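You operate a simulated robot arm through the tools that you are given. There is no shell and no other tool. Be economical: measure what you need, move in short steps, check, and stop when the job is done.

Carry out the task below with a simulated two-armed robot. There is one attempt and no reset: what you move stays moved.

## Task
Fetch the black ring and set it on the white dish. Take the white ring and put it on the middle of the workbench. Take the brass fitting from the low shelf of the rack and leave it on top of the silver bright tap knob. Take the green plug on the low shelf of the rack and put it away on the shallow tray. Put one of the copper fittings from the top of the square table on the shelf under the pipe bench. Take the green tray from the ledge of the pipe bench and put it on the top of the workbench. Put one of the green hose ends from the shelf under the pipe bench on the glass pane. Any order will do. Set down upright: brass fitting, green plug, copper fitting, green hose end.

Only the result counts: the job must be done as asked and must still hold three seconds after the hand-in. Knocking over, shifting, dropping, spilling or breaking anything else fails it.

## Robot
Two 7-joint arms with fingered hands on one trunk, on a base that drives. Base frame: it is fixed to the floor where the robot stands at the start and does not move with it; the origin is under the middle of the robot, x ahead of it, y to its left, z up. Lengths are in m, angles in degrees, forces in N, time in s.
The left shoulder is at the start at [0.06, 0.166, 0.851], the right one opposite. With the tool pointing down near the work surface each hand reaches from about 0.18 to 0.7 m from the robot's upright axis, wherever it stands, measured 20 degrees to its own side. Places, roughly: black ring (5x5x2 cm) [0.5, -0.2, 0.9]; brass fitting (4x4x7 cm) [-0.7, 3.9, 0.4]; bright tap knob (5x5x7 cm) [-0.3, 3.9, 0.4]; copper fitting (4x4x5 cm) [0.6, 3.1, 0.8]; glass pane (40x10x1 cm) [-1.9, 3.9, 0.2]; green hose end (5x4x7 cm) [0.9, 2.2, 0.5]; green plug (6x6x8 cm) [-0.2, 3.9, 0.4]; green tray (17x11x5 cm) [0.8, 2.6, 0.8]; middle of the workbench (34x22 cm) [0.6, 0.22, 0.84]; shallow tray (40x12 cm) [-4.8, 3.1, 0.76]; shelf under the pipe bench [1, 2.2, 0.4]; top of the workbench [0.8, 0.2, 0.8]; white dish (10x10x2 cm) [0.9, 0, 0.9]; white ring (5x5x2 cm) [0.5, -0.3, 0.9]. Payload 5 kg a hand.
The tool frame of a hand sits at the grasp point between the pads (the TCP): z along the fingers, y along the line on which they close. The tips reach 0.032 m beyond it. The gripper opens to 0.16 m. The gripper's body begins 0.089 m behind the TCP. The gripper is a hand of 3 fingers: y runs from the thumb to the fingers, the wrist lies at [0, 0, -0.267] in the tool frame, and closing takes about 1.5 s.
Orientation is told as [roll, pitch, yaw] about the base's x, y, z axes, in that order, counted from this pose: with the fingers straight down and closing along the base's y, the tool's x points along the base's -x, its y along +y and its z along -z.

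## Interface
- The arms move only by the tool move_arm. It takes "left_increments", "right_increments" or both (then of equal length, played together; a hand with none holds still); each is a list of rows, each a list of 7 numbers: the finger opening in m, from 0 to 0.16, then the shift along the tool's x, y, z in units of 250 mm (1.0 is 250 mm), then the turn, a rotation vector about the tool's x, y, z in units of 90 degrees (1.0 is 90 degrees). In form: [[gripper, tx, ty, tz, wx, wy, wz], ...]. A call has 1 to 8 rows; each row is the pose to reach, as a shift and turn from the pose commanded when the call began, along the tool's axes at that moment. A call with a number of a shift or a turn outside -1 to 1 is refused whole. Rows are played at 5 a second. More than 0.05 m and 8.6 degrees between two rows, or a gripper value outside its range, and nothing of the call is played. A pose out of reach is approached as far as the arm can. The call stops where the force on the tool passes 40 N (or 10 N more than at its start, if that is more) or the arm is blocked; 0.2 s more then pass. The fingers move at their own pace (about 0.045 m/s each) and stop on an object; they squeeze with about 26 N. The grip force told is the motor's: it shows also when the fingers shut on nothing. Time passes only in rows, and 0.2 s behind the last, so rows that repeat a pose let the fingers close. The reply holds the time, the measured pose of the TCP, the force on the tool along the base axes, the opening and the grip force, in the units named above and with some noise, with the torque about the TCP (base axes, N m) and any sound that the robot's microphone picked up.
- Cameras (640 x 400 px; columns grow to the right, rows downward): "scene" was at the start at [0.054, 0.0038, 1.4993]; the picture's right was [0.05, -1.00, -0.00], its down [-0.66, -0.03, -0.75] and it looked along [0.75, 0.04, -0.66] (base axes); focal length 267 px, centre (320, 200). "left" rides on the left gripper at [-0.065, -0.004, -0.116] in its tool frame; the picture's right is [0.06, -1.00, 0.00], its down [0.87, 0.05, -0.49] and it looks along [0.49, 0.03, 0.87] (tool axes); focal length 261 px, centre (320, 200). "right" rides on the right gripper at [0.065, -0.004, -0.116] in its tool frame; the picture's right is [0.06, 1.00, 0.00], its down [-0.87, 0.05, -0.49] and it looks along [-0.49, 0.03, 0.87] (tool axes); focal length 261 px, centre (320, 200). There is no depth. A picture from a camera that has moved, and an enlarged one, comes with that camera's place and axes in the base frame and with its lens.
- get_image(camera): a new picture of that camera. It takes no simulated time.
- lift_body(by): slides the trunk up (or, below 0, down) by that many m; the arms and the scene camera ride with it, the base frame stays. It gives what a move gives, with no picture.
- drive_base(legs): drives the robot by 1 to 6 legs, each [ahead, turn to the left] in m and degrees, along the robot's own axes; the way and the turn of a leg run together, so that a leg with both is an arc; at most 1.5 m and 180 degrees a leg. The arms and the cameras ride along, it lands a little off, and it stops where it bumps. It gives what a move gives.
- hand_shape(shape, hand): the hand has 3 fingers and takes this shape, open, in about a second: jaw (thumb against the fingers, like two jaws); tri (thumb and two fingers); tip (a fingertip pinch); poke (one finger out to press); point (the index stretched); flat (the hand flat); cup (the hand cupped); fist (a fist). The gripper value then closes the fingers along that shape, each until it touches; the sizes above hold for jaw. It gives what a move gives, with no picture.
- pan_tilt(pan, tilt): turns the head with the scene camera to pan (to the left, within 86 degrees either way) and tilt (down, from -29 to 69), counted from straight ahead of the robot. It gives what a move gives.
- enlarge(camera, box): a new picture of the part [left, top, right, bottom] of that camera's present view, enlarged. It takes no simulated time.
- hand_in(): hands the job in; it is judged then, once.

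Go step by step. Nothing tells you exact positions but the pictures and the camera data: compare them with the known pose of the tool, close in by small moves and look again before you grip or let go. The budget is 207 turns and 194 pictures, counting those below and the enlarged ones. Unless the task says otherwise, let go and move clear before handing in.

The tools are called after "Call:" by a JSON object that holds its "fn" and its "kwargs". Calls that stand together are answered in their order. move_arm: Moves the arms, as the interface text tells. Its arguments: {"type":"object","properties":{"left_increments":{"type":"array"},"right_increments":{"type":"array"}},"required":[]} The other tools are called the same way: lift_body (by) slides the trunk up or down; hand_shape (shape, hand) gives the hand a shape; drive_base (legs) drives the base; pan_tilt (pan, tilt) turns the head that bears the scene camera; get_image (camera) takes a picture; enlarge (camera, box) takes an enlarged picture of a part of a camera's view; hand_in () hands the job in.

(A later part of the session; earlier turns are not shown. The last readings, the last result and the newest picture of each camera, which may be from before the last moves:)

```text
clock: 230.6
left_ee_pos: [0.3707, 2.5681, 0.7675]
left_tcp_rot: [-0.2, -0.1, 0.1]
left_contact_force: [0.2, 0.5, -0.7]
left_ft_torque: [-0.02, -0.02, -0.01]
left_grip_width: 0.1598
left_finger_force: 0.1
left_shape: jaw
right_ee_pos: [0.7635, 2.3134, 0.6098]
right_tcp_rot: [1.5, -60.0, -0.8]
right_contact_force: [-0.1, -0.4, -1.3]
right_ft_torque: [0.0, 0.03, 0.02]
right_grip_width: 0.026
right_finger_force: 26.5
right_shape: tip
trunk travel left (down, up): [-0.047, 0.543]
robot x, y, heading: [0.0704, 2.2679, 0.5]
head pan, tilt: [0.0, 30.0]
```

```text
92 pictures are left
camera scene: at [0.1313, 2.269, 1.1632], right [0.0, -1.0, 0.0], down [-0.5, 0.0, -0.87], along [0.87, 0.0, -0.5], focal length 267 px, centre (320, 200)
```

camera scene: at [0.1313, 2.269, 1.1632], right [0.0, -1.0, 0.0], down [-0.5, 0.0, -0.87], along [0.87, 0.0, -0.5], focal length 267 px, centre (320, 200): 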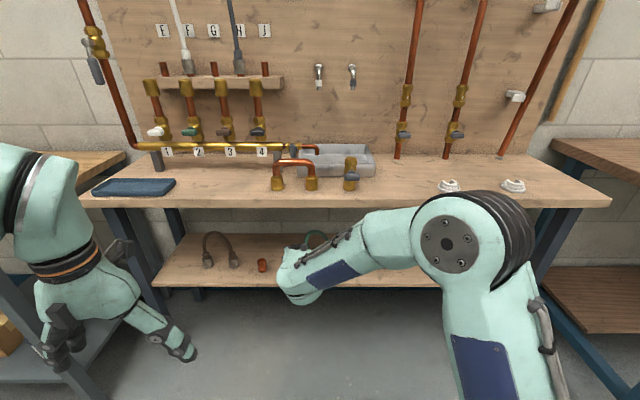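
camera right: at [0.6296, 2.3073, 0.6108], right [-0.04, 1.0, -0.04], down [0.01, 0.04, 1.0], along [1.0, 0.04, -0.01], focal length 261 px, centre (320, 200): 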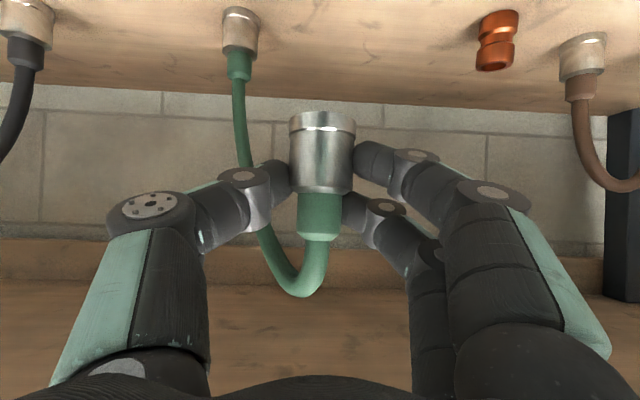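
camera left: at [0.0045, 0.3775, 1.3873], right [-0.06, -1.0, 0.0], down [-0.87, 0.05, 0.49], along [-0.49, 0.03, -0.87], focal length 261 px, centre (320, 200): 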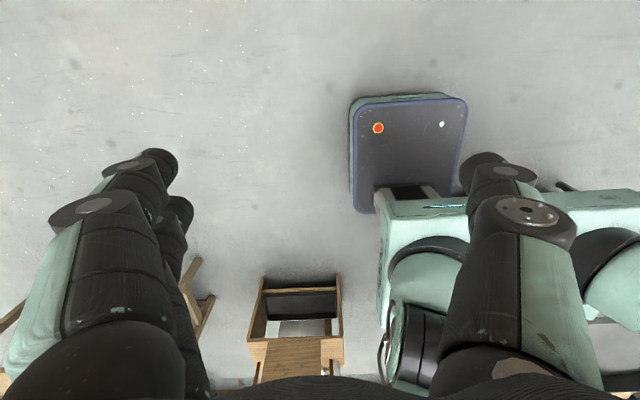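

Call:
{"fn": "move_arm", "kwargs": {"right_increments": [[0.0, 0.04, 0, -0.08, 0, 0, 0], [0.0, 0.08, 0, -0.16, 0, 0, 0], [0.0, 0.12, 0, -0.24, 0, 0, 0], [0.0, 0.16, 0, -0.32, 0, 0, 0], [0.0, 0.2, 0, -0.4, 0, 0, 0], [0.0, 0.23, 0, -0.46, 0, 0, 0], [0.0, 0.23, 0, -0.46, 0, 0, 0]]}}

Call:
{"fn": "get_image", "kwargs": {"camera": "right"}}

```text
clock: 232.2
left_ee_pos: [0.3699, 2.5674, 0.767]
left_tcp_rot: [0.0, -0.2, 0.1]
left_contact_force: [0.9, 0.0, -0.5]
left_ft_torque: [-0.01, -0.01, -0.02]
left_grip_width: 0.1599
left_finger_force: 0.0
left_shape: jaw
right_ee_pos: [0.6336, 2.3154, 0.6189]
right_tcp_rot: [1.5, -60.0, -0.7]
right_contact_force: [0.1, -1.0, -0.2]
right_ft_torque: [-0.01, 0.0, 0.0]
right_grip_width: 0.0262
right_finger_force: 25.9
right_shape: tip
trunk travel left (down, up): [-0.047, 0.543]
robot x, y, heading: [0.0743, 2.2692, -0.1]
head pan, tilt: [0.0, 30.0]
```

```text
91 pictures are left
camera right: at [0.5008, 2.309, 0.6198], right [-0.04, 1.0, -0.04], down [0.01, 0.04, 1.0], along [1.0, 0.04, -0.01], focal length 261 px, centre (320, 200)
```

right: 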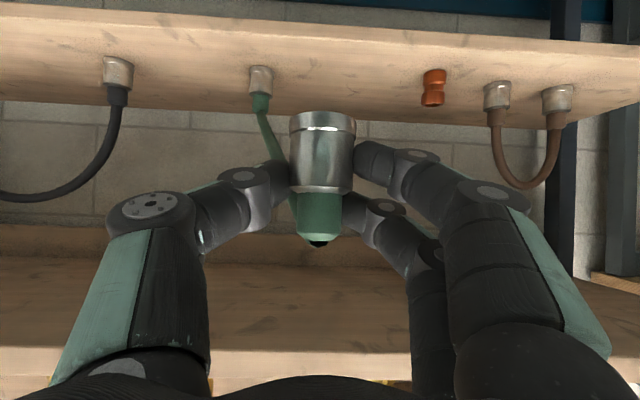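

Call:
{"fn": "enlarge", "kwargs": {"camera": "right", "box": [220, 50, 400, 260]}}

Call:
{"fn": "enlarge", "kwargs": {"camera": "scene", "box": [220, 200, 420, 320]}}

```text
1.90 times, centred on (310, 155) of right
camera zoom: at [0.5008, 2.309, 0.6198], right [-0.04, 1.0, -0.04], down [0.01, 0.04, 1.0], along [1.0, 0.04, -0.01], focal length 496 px, centre (339, 286)
```

zoom: 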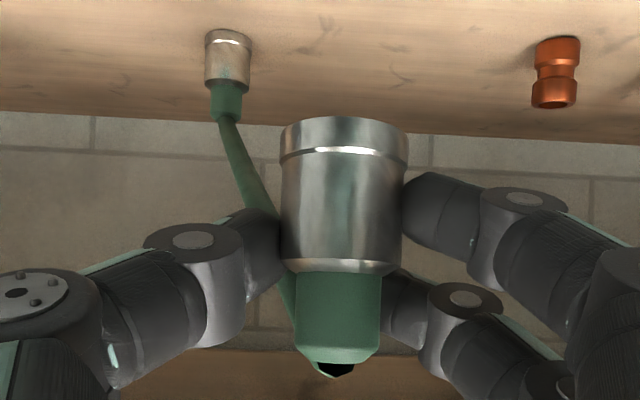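

```text
3.20 times, centred on (320, 260) of scene
camera zoom: at [0.1313, 2.2691, 1.1632], right [0.0, -1.0, 0.0], down [-0.5, 0.0, -0.87], along [0.87, 0.0, -0.5], focal length 854 px, centre (320, 8)
```

zoom: 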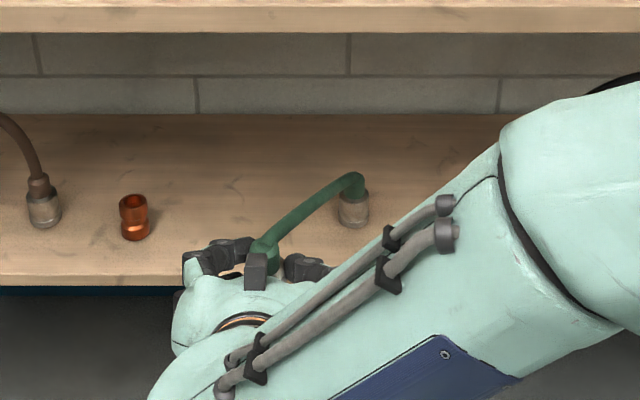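

The hose still connects both and is nearly taut with no force yet. I pull a little further and watch the force.

Call:
{"fn": "move_arm", "kwargs": {"right_increments": [[0.0, 0.04, 0, -0.08, 0, 0, 0], [0.0, 0.07, 0, -0.14, 0, 0, 0], [0.0, 0.1, 0, -0.2, 0, 0, 0], [0.0, 0.13, 0, -0.26, 0, 0, 0], [0.0, 0.16, 0, -0.32, 0, 0, 0]]}}

Call:
{"fn": "get_image", "kwargs": {"camera": "right"}}

Call:
{"fn": "enlarge", "kwargs": {"camera": "scene", "box": [220, 200, 420, 320]}}

```text
clock: 233.4
left_ee_pos: [0.3712, 2.5675, 0.7682]
left_tcp_rot: [-0.2, -0.2, 0.1]
left_contact_force: [-0.1, -0.1, -0.5]
left_ft_torque: [0.0, -0.01, 0.01]
left_grip_width: 0.1601
left_finger_force: 0.1
left_shape: jaw
right_ee_pos: [0.5442, 2.3124, 0.6217]
right_tcp_rot: [1.5, -59.9, -0.7]
right_contact_force: [0.1, -0.4, -0.3]
right_ft_torque: [-0.02, 0.01, -0.01]
right_grip_width: 0.0262
right_finger_force: 25.7
right_shape: tip
trunk travel left (down, up): [-0.047, 0.543]
robot x, y, heading: [0.0723, 2.2699, 0.2]
head pan, tilt: [0.0, 30.0]
```

```text
88 pictures are left
camera right: at [0.411, 2.3058, 0.6243], right [-0.04, 1.0, -0.04], down [0.01, 0.04, 1.0], along [1.0, 0.04, -0.01], focal length 261 px, centre (320, 200)
```

right: 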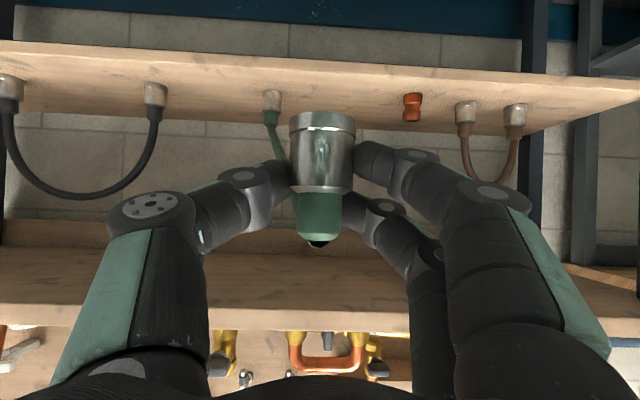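

```text
3.20 times, centred on (320, 260) of scene
camera zoom: at [0.1314, 2.269, 1.1632], right [0.0, -1.0, 0.0], down [-0.5, 0.0, -0.87], along [0.87, 0.0, -0.5], focal length 854 px, centre (320, 8)
```

zoom: 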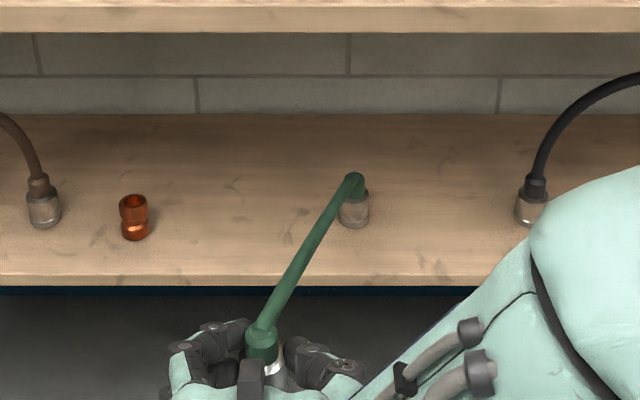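

The hose simply stretches and the other end does not move, so only the held end travels. I drive out into the aisle and toward the glass pane at (-1.9, 3.9).

Call:
{"fn": "drive_base", "kwargs": {"legs": [[-0.35, 0], [0, 90], [0.55, 0], [0, 90], [1.5, 0], [0, -90]]}}

Call:
{"fn": "pan_tilt", "kwargs": {"pan": 0, "tilt": 25}}

Call:
{"fn": "get_image", "kwargs": {"camera": "scene"}}

Call:
{"fn": "get_image", "kwargs": {"camera": "right"}}

```text
clock: 257.4
left_ee_pos: [-2.0743, 3.1432, 0.767]
left_tcp_rot: [0.0, -0.1, 90.4]
left_contact_force: [0.6, -0.2, -1.4]
left_ft_torque: [-0.02, 0.0, 0.01]
left_grip_width: 0.1598
left_finger_force: 0.0
left_shape: jaw
right_ee_pos: [-1.8195, 3.3177, 0.6227]
right_tcp_rot: [1.6, -60.0, 89.6]
right_contact_force: [-0.3, -0.2, -1.5]
right_ft_torque: [-0.03, 0.04, 0.0]
right_grip_width: 0.0258
right_finger_force: 25.5
right_shape: tip
trunk travel left (down, up): [-0.047, 0.543]
robot x, y, heading: [-1.7736, 2.8443, 90.4]
head pan, tilt: [0.0, 30.0]
```

```text
clock: 258.0
left_ee_pos: [-2.0744, 3.1422, 0.7669]
left_tcp_rot: [-0.1, -0.2, 90.4]
left_contact_force: [0.9, -0.3, 0.6]
left_ft_torque: [0.02, -0.02, 0.02]
left_grip_width: 0.1599
left_finger_force: 0.1
left_shape: jaw
right_ee_pos: [-1.8187, 3.3175, 0.6232]
right_tcp_rot: [1.5, -60.0, 89.6]
right_contact_force: [0.3, 0.5, -0.6]
right_ft_torque: [-0.02, 0.03, 0.0]
right_grip_width: 0.0259
right_finger_force: 25.9
right_shape: tip
trunk travel left (down, up): [-0.047, 0.543]
robot x, y, heading: [-1.7738, 2.8445, 90.3]
head pan, tilt: [0.0, 25.0]
```

```text
86 pictures are left
camera scene: at [-1.7744, 2.9068, 1.1712], right [1.0, 0.01, 0.0], down [0.0, -0.42, -0.91], along [-0.01, 0.91, -0.42], focal length 267 px, centre (320, 200)
```

scene: 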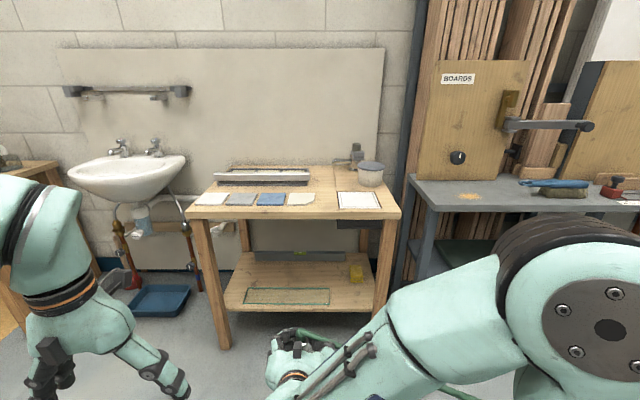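

```text
85 pictures are left
camera right: at [-1.8136, 3.1844, 0.6243], right [-1.0, -0.05, -0.04], down [-0.04, 0.01, 1.0], along [-0.05, 1.0, -0.01], focal length 261 px, centre (320, 200)
```

right: 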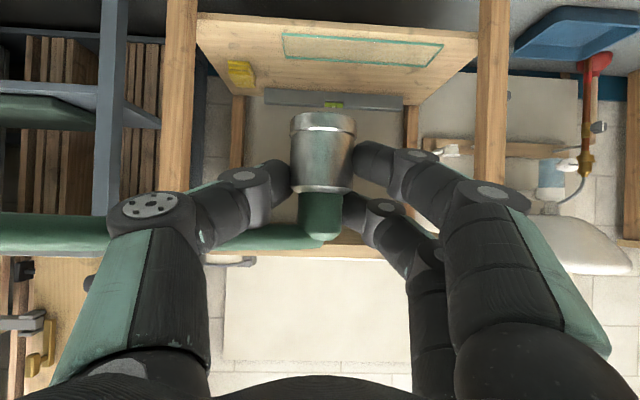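

The pane lies on the low shelf at about (-1.944, 3.867), top z≈0.215. I drive a little closer, lower the hand and align it.

Call:
{"fn": "drive_base", "kwargs": {"legs": [[0.18, -0.3]]}}

Call:
{"fn": "move_arm", "kwargs": {"right_increments": [[0.0, 0.11, 0.04, 0.06, 0, 0, 0], [0.0, 0.22, 0.085, 0.125, 0, 0, 0], [0.0, 0.33, 0.13, 0.19, 0, 0, 0], [0.0, 0.44, 0.17, 0.25, 0, 0, 0], [0.0, 0.55, 0.21, 0.32, 0, 0, 0], [0.0, 0.66, 0.26, 0.38, 0, 0, 0], [0.0, 0.77, 0.3, 0.44, 0, 0, 0], [0.0, 0.866, 0.34, 0.5, 0, 0, 0]]}}

Call:
{"fn": "get_image", "kwargs": {"camera": "right"}}

```text
clock: 259.5
left_ee_pos: [-2.075, 3.3245, 0.7677]
left_tcp_rot: [-0.1, -0.2, 90.3]
left_contact_force: [0.5, 0.1, 0.1]
left_ft_torque: [0.01, 0.0, 0.01]
left_grip_width: 0.1596
left_finger_force: 0.1
left_shape: jaw
right_ee_pos: [-1.8193, 3.4997, 0.6226]
right_tcp_rot: [1.5, -60.1, 89.5]
right_contact_force: [0.1, 0.4, -0.8]
right_ft_torque: [0.03, 0.0, -0.01]
right_grip_width: 0.0258
right_finger_force: 25.9
right_shape: tip
trunk travel left (down, up): [-0.047, 0.543]
robot x, y, heading: [-1.7786, 3.0282, 90.2]
head pan, tilt: [0.0, 25.0]
```

```text
clock: 261.3
left_ee_pos: [-2.0739, 3.3236, 0.768]
left_tcp_rot: [-0.1, -0.2, 90.3]
left_contact_force: [-0.6, -0.5, 0.7]
left_ft_torque: [0.01, 0.05, -0.01]
left_grip_width: 0.1599
left_finger_force: 0.0
left_shape: jaw
right_ee_pos: [-1.9084, 3.498, 0.3721]
right_tcp_rot: [1.6, -60.0, 89.4]
right_contact_force: [0.6, -0.5, -0.6]
right_ft_torque: [-0.02, -0.04, 0.0]
right_grip_width: 0.0256
right_finger_force: 26.2
right_shape: tip
trunk travel left (down, up): [-0.047, 0.543]
robot x, y, heading: [-1.7726, 3.0278, 90.2]
head pan, tilt: [0.0, 25.0]
```

```text
84 pictures are left
camera right: at [-1.9022, 3.3652, 0.3739], right [-1.0, -0.04, -0.04], down [-0.04, 0.01, 1.0], along [-0.04, 1.0, -0.01], focal length 261 px, centre (320, 200)
```

right: 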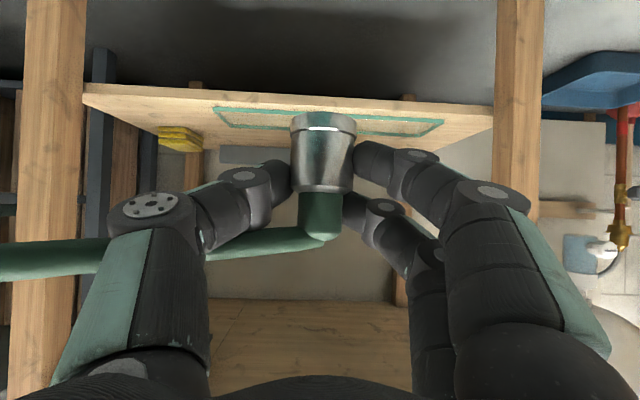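

Pane centre ≈ (-1.94, 3.87). I drive 15 cm closer, then extend to hover over the pane.

Call:
{"fn": "drive_base", "kwargs": {"legs": [[0.15, 0]]}}

Call:
{"fn": "move_arm", "kwargs": {"right_increments": [[0.0, -0.02, 0.02, 0.13, 0, 0, 0], [0.0, -0.04, 0.04, 0.27, 0, 0, 0], [0.0, -0.06, 0.06, 0.41, 0, 0, 0], [0.0, -0.08, 0.068, 0.55, 0, 0, 0], [0.0, -0.1, 0.068, 0.68, 0, 0, 0], [0.0, -0.1, 0.068, 0.8, 0, 0, 0], [0.0, -0.1, 0.068, 0.8, 0, 0, 0]]}}

Call:
{"fn": "get_image", "kwargs": {"camera": "right"}}

Call:
{"fn": "get_image", "kwargs": {"camera": "scene"}}

```text
clock: 262.7
left_ee_pos: [-2.0743, 3.4763, 0.7672]
left_tcp_rot: [-0.1, -0.2, 90.3]
left_contact_force: [0.0, -1.3, 0.3]
left_ft_torque: [0.02, -0.03, 0.02]
left_grip_width: 0.16
left_finger_force: 0.0
left_shape: jaw
right_ee_pos: [-1.908, 3.6489, 0.3727]
right_tcp_rot: [1.5, -60.1, 89.5]
right_contact_force: [-0.4, 0.5, -0.8]
right_ft_torque: [0.01, -0.01, 0.04]
right_grip_width: 0.0257
right_finger_force: 25.9
right_shape: tip
trunk travel left (down, up): [-0.047, 0.543]
robot x, y, heading: [-1.7767, 3.178, 90.3]
head pan, tilt: [0.0, 25.0]
```

```text
clock: 264.3
left_ee_pos: [-2.0751, 3.4751, 0.7686]
left_tcp_rot: [-0.1, -0.3, 90.3]
left_contact_force: [0.0, -0.6, 0.2]
left_ft_torque: [0.01, 0.0, 0.04]
left_grip_width: 0.1598
left_finger_force: 0.1
left_shape: jaw
right_ee_pos: [-1.9302, 3.8349, 0.2951]
right_tcp_rot: [1.5, -60.0, 89.5]
right_contact_force: [-0.3, 0.2, -0.3]
right_ft_torque: [0.0, -0.01, -0.03]
right_grip_width: 0.0256
right_finger_force: 26.0
right_shape: tip
trunk travel left (down, up): [-0.047, 0.543]
robot x, y, heading: [-1.7745, 3.1771, 90.2]
head pan, tilt: [0.0, 25.0]
```

```text
83 pictures are left
camera right: at [-1.9244, 3.7004, 0.2965], right [-1.0, -0.05, -0.04], down [-0.04, 0.01, 1.0], along [-0.04, 1.0, -0.01], focal length 261 px, centre (320, 200)
```

right: 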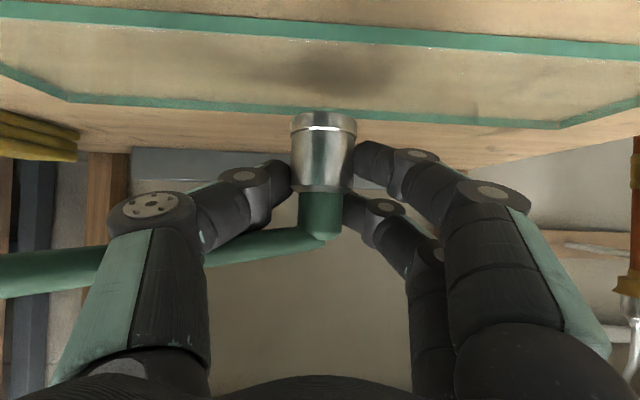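

```text
82 pictures are left
camera scene: at [-1.7759, 3.2388, 1.1712], right [1.0, 0.0, 0.0], down [0.0, -0.42, -0.91], along [0.0, 0.91, -0.42], focal length 267 px, centre (320, 200)
```

scene: 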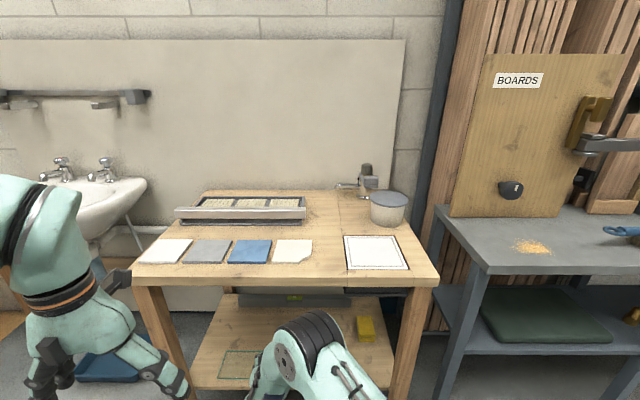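

The hose end is over the pane. I lower with the trunk.

Call:
{"fn": "lift_body", "kwargs": {"by": -0.02}}

Call:
{"fn": "lift_body", "kwargs": {"by": -0.005}}

Call:
{"fn": "get_image", "kwargs": {"camera": "right"}}

```text
clock: 265.0
left_ee_pos: [-2.0743, 3.4767, 0.7486]
left_tcp_rot: [-0.1, -0.2, 90.3]
left_contact_force: [-1.0, -0.3, -1.3]
left_ft_torque: [-0.02, 0.01, -0.01]
left_grip_width: 0.1601
left_finger_force: 0.0
left_shape: jaw
right_ee_pos: [-1.9291, 3.8331, 0.2749]
right_tcp_rot: [1.5, -60.0, 89.6]
right_contact_force: [-0.6, 0.4, -0.6]
right_ft_torque: [-0.01, -0.01, 0.02]
right_grip_width: 0.0255
right_finger_force: 25.9
right_shape: tip
trunk travel left (down, up): [-0.027, 0.563]
robot x, y, heading: [-1.7778, 3.1767, 90.3]
head pan, tilt: [0.0, 25.0]
```

```text
clock: 265.5
left_ee_pos: [-2.0743, 3.4743, 0.7435]
left_tcp_rot: [-0.1, -0.2, 90.4]
left_contact_force: [0.0, -0.6, -0.5]
left_ft_torque: [-0.01, 0.01, -0.01]
left_grip_width: 0.16
left_finger_force: 0.1
left_shape: jaw
right_ee_pos: [-1.9291, 3.8342, 0.2726]
right_tcp_rot: [1.6, -60.2, 89.4]
right_contact_force: [-0.2, 1.1, 6.4]
right_ft_torque: [0.04, -0.09, 0.02]
right_grip_width: 0.0257
right_finger_force: 25.8
right_shape: tip
trunk travel left (down, up): [-0.022, 0.568]
robot x, y, heading: [-1.7738, 3.1758, 90.4]
head pan, tilt: [0.0, 25.0]
```

```text
81 pictures are left
camera right: at [-1.9246, 3.7008, 0.2727], right [-1.0, -0.04, -0.04], down [-0.04, 0.01, 1.0], along [-0.04, 1.0, -0.01], focal length 261 px, centre (320, 200)
```

right: 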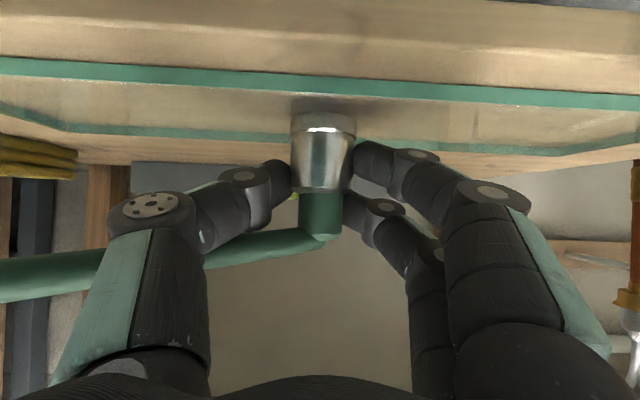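

It's standing on the pane (6 N). I release and retreat.

Call:
{"fn": "move_arm", "kwargs": {"right_increments": [[0.01, 0, 0, 0, 0, 0, 0], [0.03, 0, 0, 0, 0, 0, 0], [0.06, 0, 0, 0, 0, 0, 0], [0.065, 0, 0, 0, 0, 0, 0], [0.065, 0, 0, -0.06, 0, 0, 0], [0.065, 0, 0, -0.18, 0, 0, 0], [0.065, 0, 0, -0.32, 0, 0, 0], [0.065, 0, 0, -0.48, 0, 0, 0]]}}

Call:
{"fn": "get_image", "kwargs": {"camera": "right"}}

```text
clock: 267.3
left_ee_pos: [-2.0751, 3.4753, 0.7427]
left_tcp_rot: [-0.1, -0.1, 90.4]
left_contact_force: [-0.4, 0.5, -0.4]
left_ft_torque: [0.01, 0.01, 0.02]
left_grip_width: 0.16
left_finger_force: 0.0
left_shape: jaw
right_ee_pos: [-1.9283, 3.7301, 0.3305]
right_tcp_rot: [1.5, -60.1, 89.5]
right_contact_force: [-0.3, 0.4, 0.0]
right_ft_torque: [0.03, 0.03, -0.02]
right_grip_width: 0.0646
right_finger_force: 0.0
right_shape: tip
trunk travel left (down, up): [-0.022, 0.568]
robot x, y, heading: [-1.7739, 3.1742, 90.4]
head pan, tilt: [0.0, 25.0]
```

```text
80 pictures are left
camera right: at [-1.9216, 3.5955, 0.3325], right [-1.0, -0.04, -0.04], down [-0.04, 0.01, 1.0], along [-0.04, 1.0, -0.01], focal length 261 px, centre (320, 200)
```

right: 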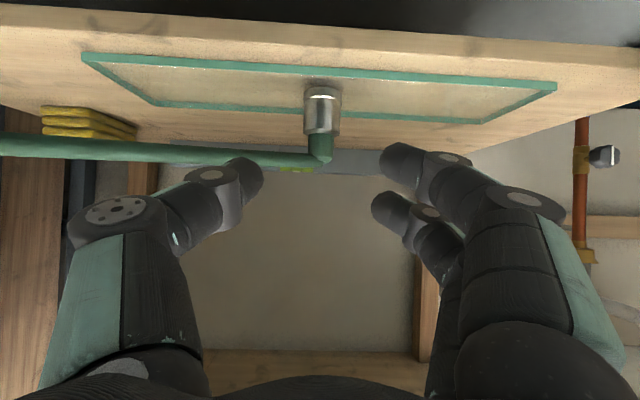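

The hose end stands upright on the pane. Next I drive to the rack and look at its low shelf.

Call:
{"fn": "drive_base", "kwargs": {"legs": [[-0.45, 0], [0, -90], [1.3, 0], [0, 90]]}}

Call:
{"fn": "pan_tilt", "kwargs": {"pan": 0, "tilt": 25}}

Call:
{"fn": "get_image", "kwargs": {"camera": "scene"}}

Call:
{"fn": "get_image", "kwargs": {"camera": "right"}}

```text
clock: 284.0
left_ee_pos: [-0.7547, 3.0366, 0.7425]
left_tcp_rot: [0.0, -0.1, 87.5]
left_contact_force: [0.0, 0.6, 0.3]
left_ft_torque: [0.01, 0.01, 0.02]
left_grip_width: 0.1598
left_finger_force: 0.2
left_shape: jaw
right_ee_pos: [-0.595, 3.2827, 0.3303]
right_tcp_rot: [1.6, -59.9, 86.8]
right_contact_force: [-1.0, -0.2, 0.0]
right_ft_torque: [0.0, 0.03, 0.02]
right_grip_width: 0.0645
right_finger_force: 0.1
right_shape: tip
trunk travel left (down, up): [-0.022, 0.568]
robot x, y, heading: [-0.4696, 2.7235, 87.7]
head pan, tilt: [0.0, 25.0]
```

```text
clock: 284.6
left_ee_pos: [-0.7542, 3.035, 0.7431]
left_tcp_rot: [-0.1, -0.1, 87.6]
left_contact_force: [0.0, 0.2, 0.4]
left_ft_torque: [0.01, -0.02, 0.02]
left_grip_width: 0.1598
left_finger_force: 0.0
left_shape: jaw
right_ee_pos: [-0.5956, 3.2819, 0.3299]
right_tcp_rot: [1.5, -59.9, 86.8]
right_contact_force: [0.2, -0.2, 0.1]
right_ft_torque: [0.01, 0.02, 0.02]
right_grip_width: 0.0644
right_finger_force: 0.1
right_shape: tip
trunk travel left (down, up): [-0.022, 0.568]
robot x, y, heading: [-0.4674, 2.726, 87.5]
head pan, tilt: [0.0, 25.0]
```

```text
79 pictures are left
camera scene: at [-0.4675, 2.7848, 1.1462], right [1.0, -0.04, 0.0], down [-0.02, -0.42, -0.91], along [0.04, 0.91, -0.42], focal length 267 px, centre (320, 200)
```

scene: 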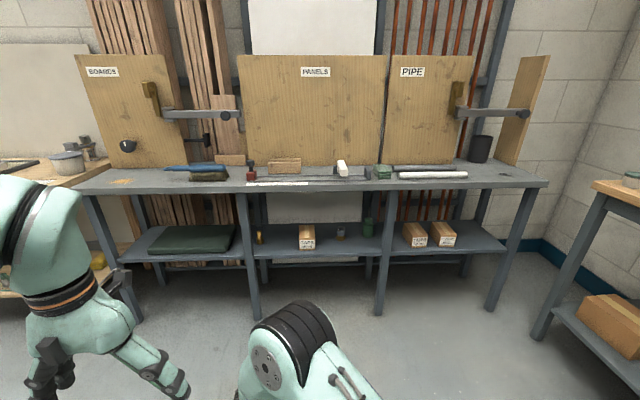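

```text
78 pictures are left
camera right: at [-0.5965, 3.1483, 0.3325], right [-1.0, 0.0, -0.04], down [-0.04, 0.01, 1.0], along [0.0, 1.0, -0.01], focal length 261 px, centre (320, 200)
```

right: 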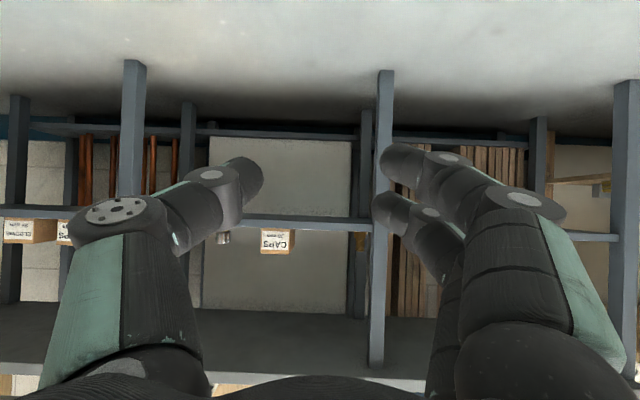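

Call:
{"fn": "enlarge", "kwargs": {"camera": "scene", "box": [230, 190, 400, 290]}}

Call:
{"fn": "lift_body", "kwargs": {"by": 0.3}}

Call:
{"fn": "get_image", "kwargs": {"camera": "right"}}

```text
3.76 times, centred on (315, 240) of scene
camera zoom: at [-0.4675, 2.7848, 1.1462], right [1.0, -0.04, 0.0], down [-0.02, -0.42, -0.91], along [0.04, 0.91, -0.42], focal length 1005 px, centre (339, 49)
```

zoom: 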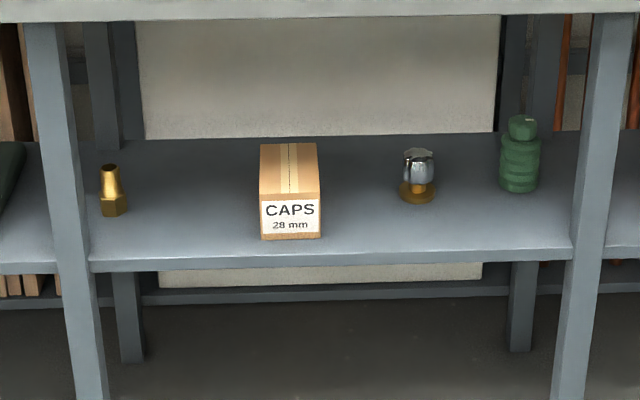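

```text
clock: 287.6
left_ee_pos: [-0.7541, 3.0339, 1.0429]
left_tcp_rot: [-0.1, -0.2, 87.6]
left_contact_force: [0.2, 0.7, -0.9]
left_ft_torque: [0.02, -0.03, 0.02]
left_grip_width: 0.1598
left_finger_force: 0.0
left_shape: jaw
right_ee_pos: [-0.5953, 3.2825, 0.6315]
right_tcp_rot: [1.5, -59.9, 86.8]
right_contact_force: [-0.4, -0.5, -0.1]
right_ft_torque: [0.03, -0.01, 0.01]
right_grip_width: 0.0643
right_finger_force: 0.0
right_shape: tip
trunk travel left (down, up): [-0.322, 0.268]
robot x, y, heading: [-0.4729, 2.7219, 87.5]
head pan, tilt: [0.0, 25.0]
```

```text
76 pictures are left
camera right: at [-0.5965, 3.1483, 0.6323], right [-1.0, 0.0, -0.04], down [-0.04, 0.01, 1.0], along [0.0, 1.0, -0.01], focal length 261 px, centre (320, 200)
```

right: 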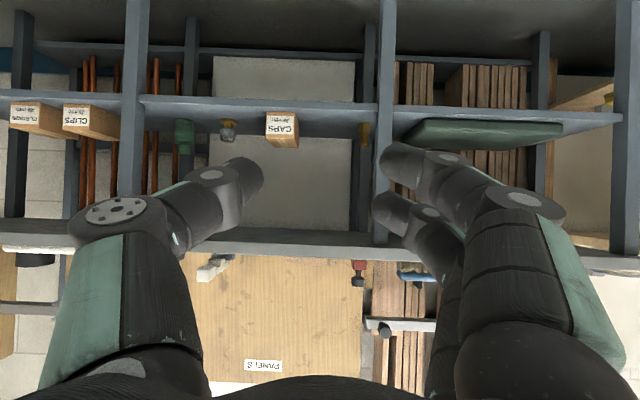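

On the rack's low shelf (z≈0.40): brass fitting at (-0.713, 3.91), bright knob at (-0.312, 3.93), green plug at (-0.169, 3.95). The brass sits behind a front leg, so I'll approach it diagonally from the right with heading 120°.

Call:
{"fn": "lift_body", "kwargs": {"by": -0.1}}

Call:
{"fn": "drive_base", "kwargs": {"legs": [[0, -57.8], [0.484, 0], [0, 90.3]]}}

Call:
{"fn": "move_arm", "kwargs": {"right_increments": [[0.065, 0, 0, 0, 0.0167, 0, 0], [0.065, 0, 0, 0, 0.0167, 0, 0]]}}

Call:
{"fn": "get_image", "kwargs": {"camera": "right"}}

```text
clock: 288.9
left_ee_pos: [-0.7542, 3.0354, 0.9425]
left_tcp_rot: [-0.1, -0.2, 87.7]
left_contact_force: [0.0, 0.0, 0.2]
left_ft_torque: [0.02, -0.01, 0.02]
left_grip_width: 0.1599
left_finger_force: 0.0
left_shape: jaw
right_ee_pos: [-0.595, 3.2816, 0.5301]
right_tcp_rot: [1.5, -60.0, 86.8]
right_contact_force: [0.0, 0.3, 0.4]
right_ft_torque: [-0.01, 0.04, -0.04]
right_grip_width: 0.0645
right_finger_force: 0.2
right_shape: tip
trunk travel left (down, up): [-0.222, 0.368]
robot x, y, heading: [-0.4674, 2.7214, 87.3]
head pan, tilt: [0.0, 25.0]
```

```text
clock: 298.4
left_ee_pos: [-0.4607, 3.0684, 0.9428]
left_tcp_rot: [-0.1, -0.2, 121.7]
left_contact_force: [0.3, 0.1, 0.0]
left_ft_torque: [0.02, -0.02, -0.02]
left_grip_width: 0.16
left_finger_force: 0.0
left_shape: jaw
right_ee_pos: [-0.4678, 3.3616, 0.5318]
right_tcp_rot: [1.5, -60.0, 120.9]
right_contact_force: [0.0, 1.1, 0.3]
right_ft_torque: [-0.02, 0.0, 0.01]
right_grip_width: 0.0644
right_finger_force: 0.0
right_shape: tip
trunk travel left (down, up): [-0.222, 0.368]
robot x, y, heading: [-0.0528, 2.9679, 121.4]
head pan, tilt: [0.0, 25.0]
```

```text
clock: 299.0
left_ee_pos: [-0.4605, 3.0686, 0.9426]
left_tcp_rot: [-0.1, -0.2, 121.7]
left_contact_force: [-0.3, 0.5, 0.0]
left_ft_torque: [0.01, -0.03, 0.01]
left_grip_width: 0.1598
left_finger_force: 0.1
left_shape: jaw
right_ee_pos: [-0.4673, 3.3643, 0.5302]
right_tcp_rot: [0.1, -60.1, 121.0]
right_contact_force: [-0.3, -0.9, 0.6]
right_ft_torque: [-0.02, 0.0, 0.03]
right_grip_width: 0.0641
right_finger_force: 0.1
right_shape: tip
trunk travel left (down, up): [-0.222, 0.368]
robot x, y, heading: [-0.052, 2.9701, 121.9]
head pan, tilt: [0.0, 25.0]
```

```text
75 pictures are left
camera right: at [-0.3963, 3.2494, 0.5326], right [-0.84, -0.54, -0.05], down [-0.05, -0.02, 1.0], along [-0.54, 0.84, -0.01], focal length 261 px, centre (320, 200)
```

right: 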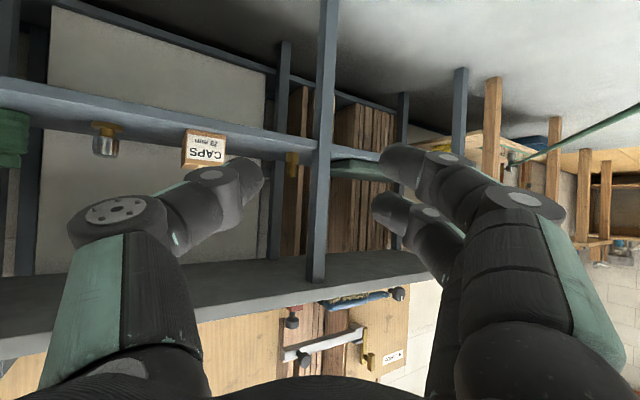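

The leg is close to the approach line, so I choose a steeper diagonal (132°). I reposition the base accordingly, turning away from the square table.

Call:
{"fn": "drive_base", "kwargs": {"legs": [[0, 110.7], [-0.225, 0], [0, -100.6]]}}

Call:
{"fn": "get_image", "kwargs": {"camera": "right"}}

```text
clock: 309.9
left_ee_pos: [-0.335, 3.1712, 0.9417]
left_tcp_rot: [-0.1, -0.2, 132.4]
left_contact_force: [0.5, -0.9, 0.5]
left_ft_torque: [0.01, -0.02, 0.01]
left_grip_width: 0.1601
left_finger_force: 0.0
left_shape: jaw
right_ee_pos: [-0.3963, 3.4604, 0.5315]
right_tcp_rot: [0.0, -59.9, 131.6]
right_contact_force: [-0.4, -0.3, 0.8]
right_ft_torque: [0.03, 0.03, -0.05]
right_grip_width: 0.0642
right_finger_force: 0.0
right_shape: tip
trunk travel left (down, up): [-0.222, 0.368]
robot x, y, heading: [0.0881, 3.1517, 132.5]
head pan, tilt: [0.0, 25.0]
```

```text
74 pictures are left
camera right: at [-0.3051, 3.3623, 0.5326], right [-0.73, -0.69, -0.05], down [-0.05, -0.03, 1.0], along [-0.69, 0.73, -0.01], focal length 261 px, centre (320, 200)
```

right: 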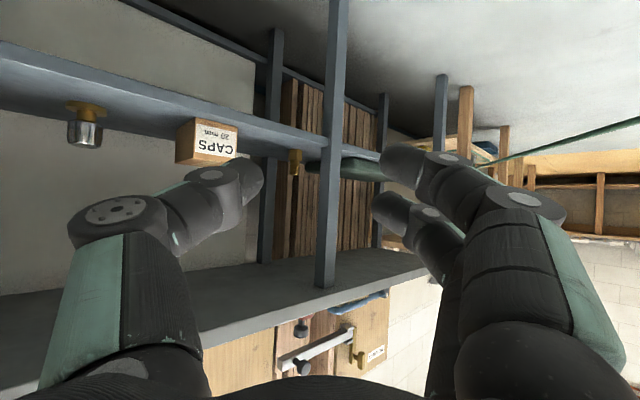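

I drive 0.2 m along the diagonal, then shift right and start extending.

Call:
{"fn": "drive_base", "kwargs": {"legs": [[0.2, 0]]}}

Call:
{"fn": "move_arm", "kwargs": {"right_increments": [[0.065, -0.04, -0.08, 0.1, 0, 0, 0], [0.065, -0.08, -0.16, 0.2, 0, 0, 0], [0.065, -0.12, -0.224, 0.32, 0, 0, 0], [0.065, -0.17, -0.224, 0.45, 0, 0, 0], [0.065, -0.21, -0.224, 0.56, 0, 0, 0], [0.065, -0.236, -0.224, 0.65, 0, 0, 0]]}}

Call:
{"fn": "get_image", "kwargs": {"camera": "right"}}

```text
clock: 311.5
left_ee_pos: [-0.4697, 3.3202, 0.943]
left_tcp_rot: [-0.1, -0.3, 132.4]
left_contact_force: [0.3, -0.1, 0.7]
left_ft_torque: [-0.01, 0.03, 0.01]
left_grip_width: 0.1599
left_finger_force: 0.0
left_shape: jaw
right_ee_pos: [-0.5293, 3.6073, 0.5312]
right_tcp_rot: [0.0, -60.0, 131.6]
right_contact_force: [0.2, 0.0, -0.6]
right_ft_torque: [0.01, -0.01, -0.02]
right_grip_width: 0.0647
right_finger_force: 0.0
right_shape: tip
trunk travel left (down, up): [-0.222, 0.368]
robot x, y, heading: [-0.0459, 3.2979, 132.5]
head pan, tilt: [0.0, 25.0]
```

```text
clock: 312.9
left_ee_pos: [-0.4683, 3.3181, 0.943]
left_tcp_rot: [0.0, -0.2, 132.4]
left_contact_force: [-0.8, -0.3, -0.6]
left_ft_torque: [-0.01, 0.0, 0.02]
left_grip_width: 0.1598
left_finger_force: 0.0
left_shape: jaw
right_ee_pos: [-0.6021, 3.771, 0.5005]
right_tcp_rot: [0.0, -60.0, 131.8]
right_contact_force: [0.9, 0.0, 0.6]
right_ft_torque: [0.02, 0.0, 0.01]
right_grip_width: 0.0644
right_finger_force: 0.1
right_shape: tip
trunk travel left (down, up): [-0.222, 0.368]
robot x, y, heading: [-0.0458, 3.2993, 132.4]
head pan, tilt: [0.0, 25.0]
```

```text
73 pictures are left
camera right: at [-0.5117, 3.6743, 0.5022], right [-0.72, -0.69, -0.05], down [-0.05, -0.03, 1.0], along [-0.69, 0.73, -0.01], focal length 261 px, centre (320, 200)
```

right: 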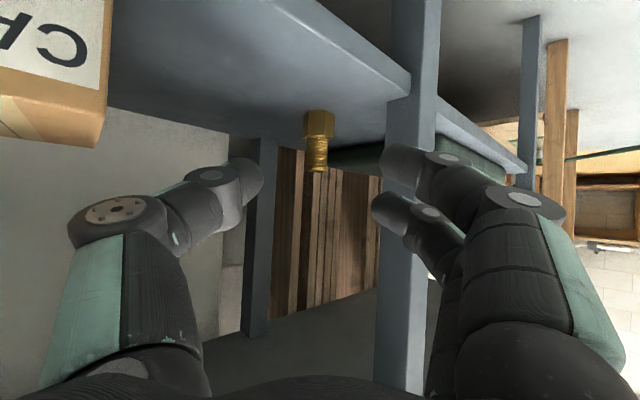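

The leg is too close to this line. The mirrored approach from the left bay (heading 30°) is clearer, so I retreat, tuck the left arm, and reposition there.

Call:
{"fn": "move_arm", "kwargs": {"right_increments": [[0.065, 0.1, 0, -0.15, 0, 0, 0], [0.065, 0.18, 0, -0.32, 0, 0, 0], [0.065, 0.236, 0, -0.5, 0, 0, 0], [0.065, 0.236, 0, -0.65, 0, 0, 0]], "left_increments": [[0.16, 0.15, 0, 0, 0, 0, 0], [0.16, 0.3, 0, 0, 0, 0, 0], [0.16, 0.4, 0, 0, 0, 0, 0], [0.16, 0.5, 0, 0, 0, 0, 0]]}}

Call:
{"fn": "drive_base", "kwargs": {"legs": [[-0.3, 0], [0, 43.2], [1.16, 0], [0, 180], [-0.7, 0], [0, 34.4]]}}

Call:
{"fn": "get_image", "kwargs": {"camera": "right"}}

Call:
{"fn": "get_image", "kwargs": {"camera": "scene"}}

```text
clock: 313.9
left_ee_pos: [-0.3857, 3.2268, 0.9434]
left_tcp_rot: [-0.1, -0.2, 132.4]
left_contact_force: [0.2, 0.9, -0.2]
left_ft_torque: [0.01, 0.0, 0.01]
left_grip_width: 0.1599
left_finger_force: 0.0
left_shape: jaw
right_ee_pos: [-0.487, 3.6414, 0.5312]
right_tcp_rot: [0.0, -60.0, 131.7]
right_contact_force: [0.0, 0.0, 0.1]
right_ft_torque: [0.01, -0.01, -0.01]
right_grip_width: 0.0644
right_finger_force: 0.1
right_shape: tip
trunk travel left (down, up): [-0.222, 0.368]
robot x, y, heading: [-0.046, 3.3019, 132.3]
head pan, tilt: [0.0, 25.0]
```

```text
clock: 336.3
left_ee_pos: [-1.7051, 3.5435, 0.942]
left_tcp_rot: [-0.1, -0.2, 31.3]
left_contact_force: [-0.3, 0.3, -0.8]
left_ft_torque: [-0.03, 0.0, 0.02]
left_grip_width: 0.1596
left_finger_force: 0.1
left_shape: jaw
right_ee_pos: [-1.2775, 3.564, 0.5315]
right_tcp_rot: [0.0, -60.0, 30.6]
right_contact_force: [0.6, -0.8, 0.2]
right_ft_torque: [0.0, -0.01, -0.02]
right_grip_width: 0.0642
right_finger_force: 0.1
right_shape: tip
trunk travel left (down, up): [-0.222, 0.368]
robot x, y, heading: [-1.6975, 3.1991, 31.1]
head pan, tilt: [0.0, 25.0]
```

```text
72 pictures are left
camera right: at [-1.3908, 3.4919, 0.5333], right [-0.53, 0.84, -0.05], down [-0.02, 0.05, 1.0], along [0.85, 0.53, -0.01], focal length 261 px, centre (320, 200)
```

right: 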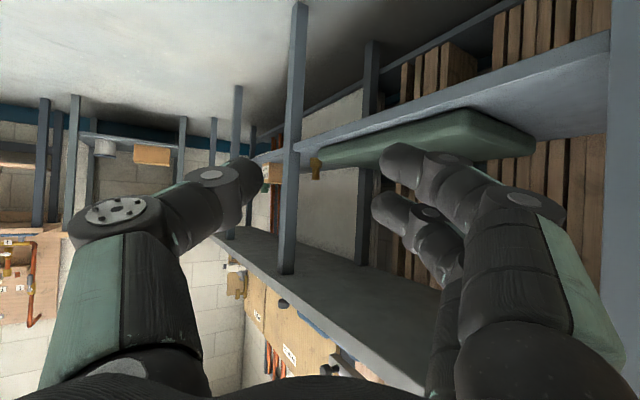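

```text
71 pictures are left
camera scene: at [-1.6478, 3.23, 1.3462], right [0.52, -0.86, 0.0], down [-0.36, -0.22, -0.91], along [0.78, 0.47, -0.42], focal length 267 px, centre (320, 200)
```

scene: 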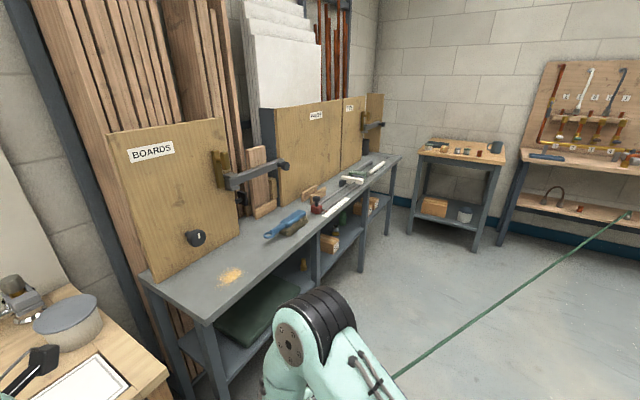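

Rechecking the leg position with several views puts it at x≈-0.78…-0.73, so the earlier right-hand diagonal (132°) was actually the clear one. I return to that approach pose.

Call:
{"fn": "drive_base", "kwargs": {"legs": [[0, -34.3], [1.45, 0], [0, -180], [-0.41, 0], [0, -44.4]]}}

Call:
{"fn": "get_image", "kwargs": {"camera": "right"}}

```text
clock: 357.0
left_ee_pos: [-0.1656, 3.0399, 0.9429]
left_tcp_rot: [-0.2, -0.2, 135.5]
left_contact_force: [-0.4, -0.3, -0.3]
left_ft_torque: [0.01, -0.03, -0.02]
left_grip_width: 0.1599
left_finger_force: 0.1
left_shape: jaw
right_ee_pos: [-0.2903, 3.448, 0.5316]
right_tcp_rot: [0.1, -60.0, 134.7]
right_contact_force: [-0.1, -0.1, -0.4]
right_ft_torque: [0.03, -0.01, 0.0]
right_grip_width: 0.0645
right_finger_force: 0.1
right_shape: tip
trunk travel left (down, up): [-0.222, 0.368]
robot x, y, heading: [0.1681, 3.1298, 135.6]
head pan, tilt: [0.0, 25.0]
```

```text
70 pictures are left
camera right: at [-0.1941, 3.3565, 0.5332], right [-0.69, -0.72, -0.05], down [-0.04, -0.03, 1.0], along [-0.72, 0.69, -0.01], focal length 261 px, centre (320, 200)
```

right: 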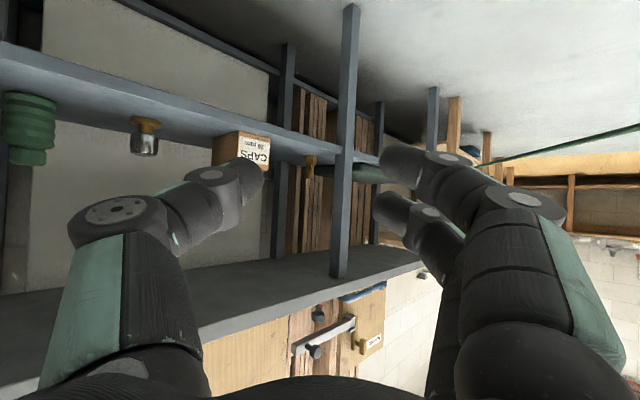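

Call:
{"fn": "drive_base", "kwargs": {"legs": [[0.27, 0]]}}

Call:
{"fn": "move_arm", "kwargs": {"right_increments": [[0.062, -0.04, -0.04, 0.1, 0, 0, 0], [0.062, -0.08, -0.07, 0.2, 0, 0, 0], [0.062, -0.12, -0.075, 0.32, 0, 0, 0], [0.062, -0.17, -0.075, 0.45, 0, 0, 0], [0.062, -0.21, -0.075, 0.56, 0, 0, 0], [0.062, -0.236, -0.075, 0.65, 0, 0, 0]]}}

Call:
{"fn": "get_image", "kwargs": {"camera": "right"}}

```text
clock: 359.0
left_ee_pos: [-0.3597, 3.2311, 0.9432]
left_tcp_rot: [-0.1, -0.2, 135.4]
left_contact_force: [1.2, 0.4, 0.3]
left_ft_torque: [-0.02, 0.03, 0.01]
left_grip_width: 0.16
left_finger_force: 0.1
left_shape: jaw
right_ee_pos: [-0.4832, 3.6403, 0.5313]
right_tcp_rot: [0.0, -60.0, 134.8]
right_contact_force: [-0.2, -0.4, -0.4]
right_ft_torque: [0.0, -0.02, -0.02]
right_grip_width: 0.0644
right_finger_force: 0.0
right_shape: tip
trunk travel left (down, up): [-0.222, 0.368]
robot x, y, heading: [-0.0256, 3.3201, 135.5]
head pan, tilt: [0.0, 25.0]
```

```text
clock: 360.4
left_ee_pos: [-0.3599, 3.2312, 0.9424]
left_tcp_rot: [0.0, -0.2, 135.3]
left_contact_force: [0.5, 0.5, -0.4]
left_ft_torque: [0.0, 0.0, 0.0]
left_grip_width: 0.1601
left_finger_force: 0.1
left_shape: jaw
right_ee_pos: [-0.5899, 3.7751, 0.5036]
right_tcp_rot: [0.0, -60.0, 134.7]
right_contact_force: [0.4, 0.3, 0.6]
right_ft_torque: [0.0, -0.03, 0.02]
right_grip_width: 0.0626
right_finger_force: 0.0
right_shape: tip
trunk travel left (down, up): [-0.222, 0.368]
robot x, y, heading: [-0.026, 3.3235, 135.3]
head pan, tilt: [0.0, 25.0]
```

```text
69 pictures are left
camera right: at [-0.4946, 3.6825, 0.5039], right [-0.69, -0.72, -0.05], down [-0.05, -0.03, 1.0], along [-0.72, 0.69, -0.01], focal length 261 px, centre (320, 200)
```

right: 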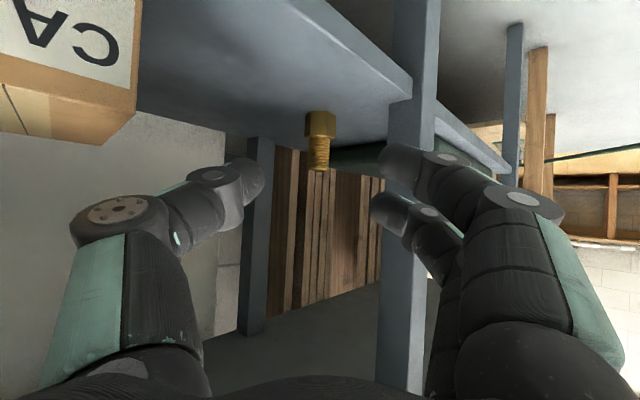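

Call:
{"fn": "move_arm", "kwargs": {"right_increments": [[0.06, 0, 0, 0.13, 0, 0, 0], [0.06, -0.02, 0, 0.26, 0, 0, 0], [0.06, -0.045, 0, 0.39, 0, 0, 0], [0.06, -0.072, 0, 0.513, 0, 0, 0], [0.06, -0.072, 0, 0.513, 0, 0, 0]]}}

Call:
{"fn": "get_image", "kwargs": {"camera": "right"}}

```text
clock: 361.6
left_ee_pos: [-0.36, 3.2319, 0.9433]
left_tcp_rot: [-0.1, -0.2, 135.5]
left_contact_force: [-0.3, 0.9, 0.1]
left_ft_torque: [-0.01, 0.01, -0.01]
left_grip_width: 0.1601
left_finger_force: 0.1
left_shape: jaw
right_ee_pos: [-0.6742, 3.8594, 0.4534]
right_tcp_rot: [-0.1, -60.0, 134.6]
right_contact_force: [2.0, 0.2, 0.2]
right_ft_torque: [-0.01, 0.03, 0.03]
right_grip_width: 0.0598
right_finger_force: 0.0
right_shape: tip
trunk travel left (down, up): [-0.222, 0.368]
robot x, y, heading: [-0.0245, 3.3188, 135.3]
head pan, tilt: [0.0, 25.0]
```

```text
68 pictures are left
camera right: at [-0.5786, 3.7674, 0.4553], right [-0.69, -0.72, -0.05], down [-0.05, -0.03, 1.0], along [-0.72, 0.69, -0.01], focal length 261 px, centre (320, 200)
```

right: 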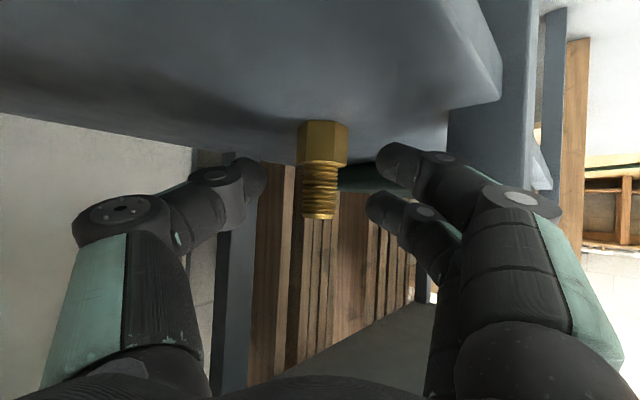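

Aligned on the hex/thread boundary. I advance 1.5 cm and close.

Call:
{"fn": "move_arm", "kwargs": {"right_increments": [[0.06, -0.03, 0, 0.052, 0, 0, 0], [0.045, -0.03, 0, 0.052, 0, 0, 0], [0.03, -0.03, 0, 0.052, 0, 0, 0], [0.01, -0.03, 0, 0.052, 0, 0, 0], [0.0, -0.03, 0, 0.052, 0, 0, 0], [0.0, -0.03, 0, 0.052, 0, 0, 0], [0.0, -0.03, 0, 0.052, 0, 0, 0]]}}

Call:
{"fn": "get_image", "kwargs": {"camera": "right"}}

```text
clock: 363.2
left_ee_pos: [-0.3598, 3.2305, 0.9419]
left_tcp_rot: [-0.1, -0.2, 135.4]
left_contact_force: [0.4, -0.2, -0.7]
left_ft_torque: [0.0, -0.02, -0.05]
left_grip_width: 0.1599
left_finger_force: 0.0
left_shape: jaw
right_ee_pos: [-0.6852, 3.8693, 0.4526]
right_tcp_rot: [0.0, -60.0, 134.6]
right_contact_force: [-0.2, 0.0, 0.3]
right_ft_torque: [0.04, -0.03, 0.02]
right_grip_width: 0.0
right_finger_force: 25.7
right_shape: tip
trunk travel left (down, up): [-0.222, 0.368]
robot x, y, heading: [-0.0222, 3.3183, 135.4]
head pan, tilt: [0.0, 25.0]
```

```text
67 pictures are left
camera right: at [-0.5893, 3.777, 0.4547], right [-0.69, -0.72, -0.05], down [-0.05, -0.03, 1.0], along [-0.72, 0.69, -0.01], focal length 261 px, centre (320, 200)
```

right: 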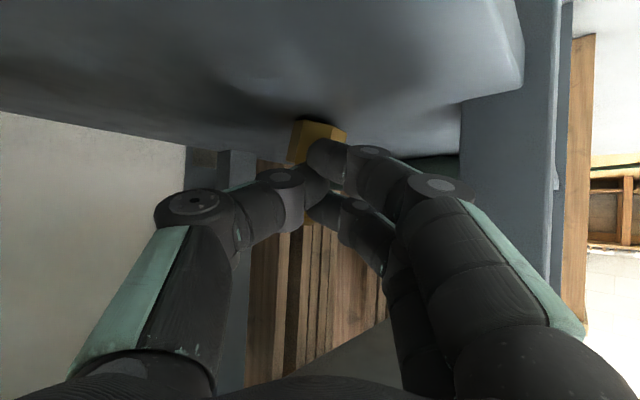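

The fingers closed just in front of it. I reopen and look again.

Call:
{"fn": "move_arm", "kwargs": {"right_increments": [[0.03, 0, 0, 0, 0, 0, 0], [0.062, 0, 0, 0, 0, 0, 0], [0.062, 0, 0, 0, 0, 0, 0], [0.062, 0, 0, 0, 0, 0, 0], [0.062, 0, 0, 0, 0, 0, 0]]}}

Call:
{"fn": "get_image", "kwargs": {"camera": "right"}}

```text
clock: 364.4
left_ee_pos: [-0.3591, 3.2319, 0.9425]
left_tcp_rot: [-0.1, -0.3, 135.4]
left_contact_force: [-0.6, 0.3, -0.5]
left_ft_torque: [0.01, 0.0, 0.03]
left_grip_width: 0.1599
left_finger_force: 0.0
left_shape: jaw
right_ee_pos: [-0.6833, 3.8699, 0.4519]
right_tcp_rot: [0.0, -60.1, 134.6]
right_contact_force: [7.2, 5.7, 0.8]
right_ft_torque: [-0.11, 0.13, 0.11]
right_grip_width: 0.0585
right_finger_force: 0.0
right_shape: tip
trunk travel left (down, up): [-0.222, 0.368]
robot x, y, heading: [-0.0272, 3.3189, 135.3]
head pan, tilt: [0.0, 25.0]
```

```text
66 pictures are left
camera right: at [-0.5883, 3.7785, 0.4544], right [-0.69, -0.72, -0.05], down [-0.05, -0.03, 1.0], along [-0.72, 0.69, -0.01], focal length 261 px, centre (320, 200)
```

right: 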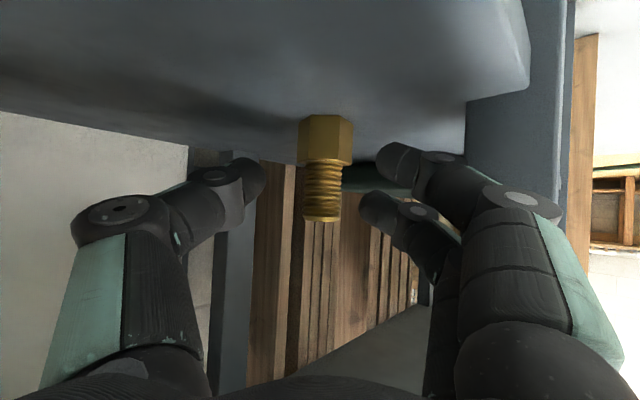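

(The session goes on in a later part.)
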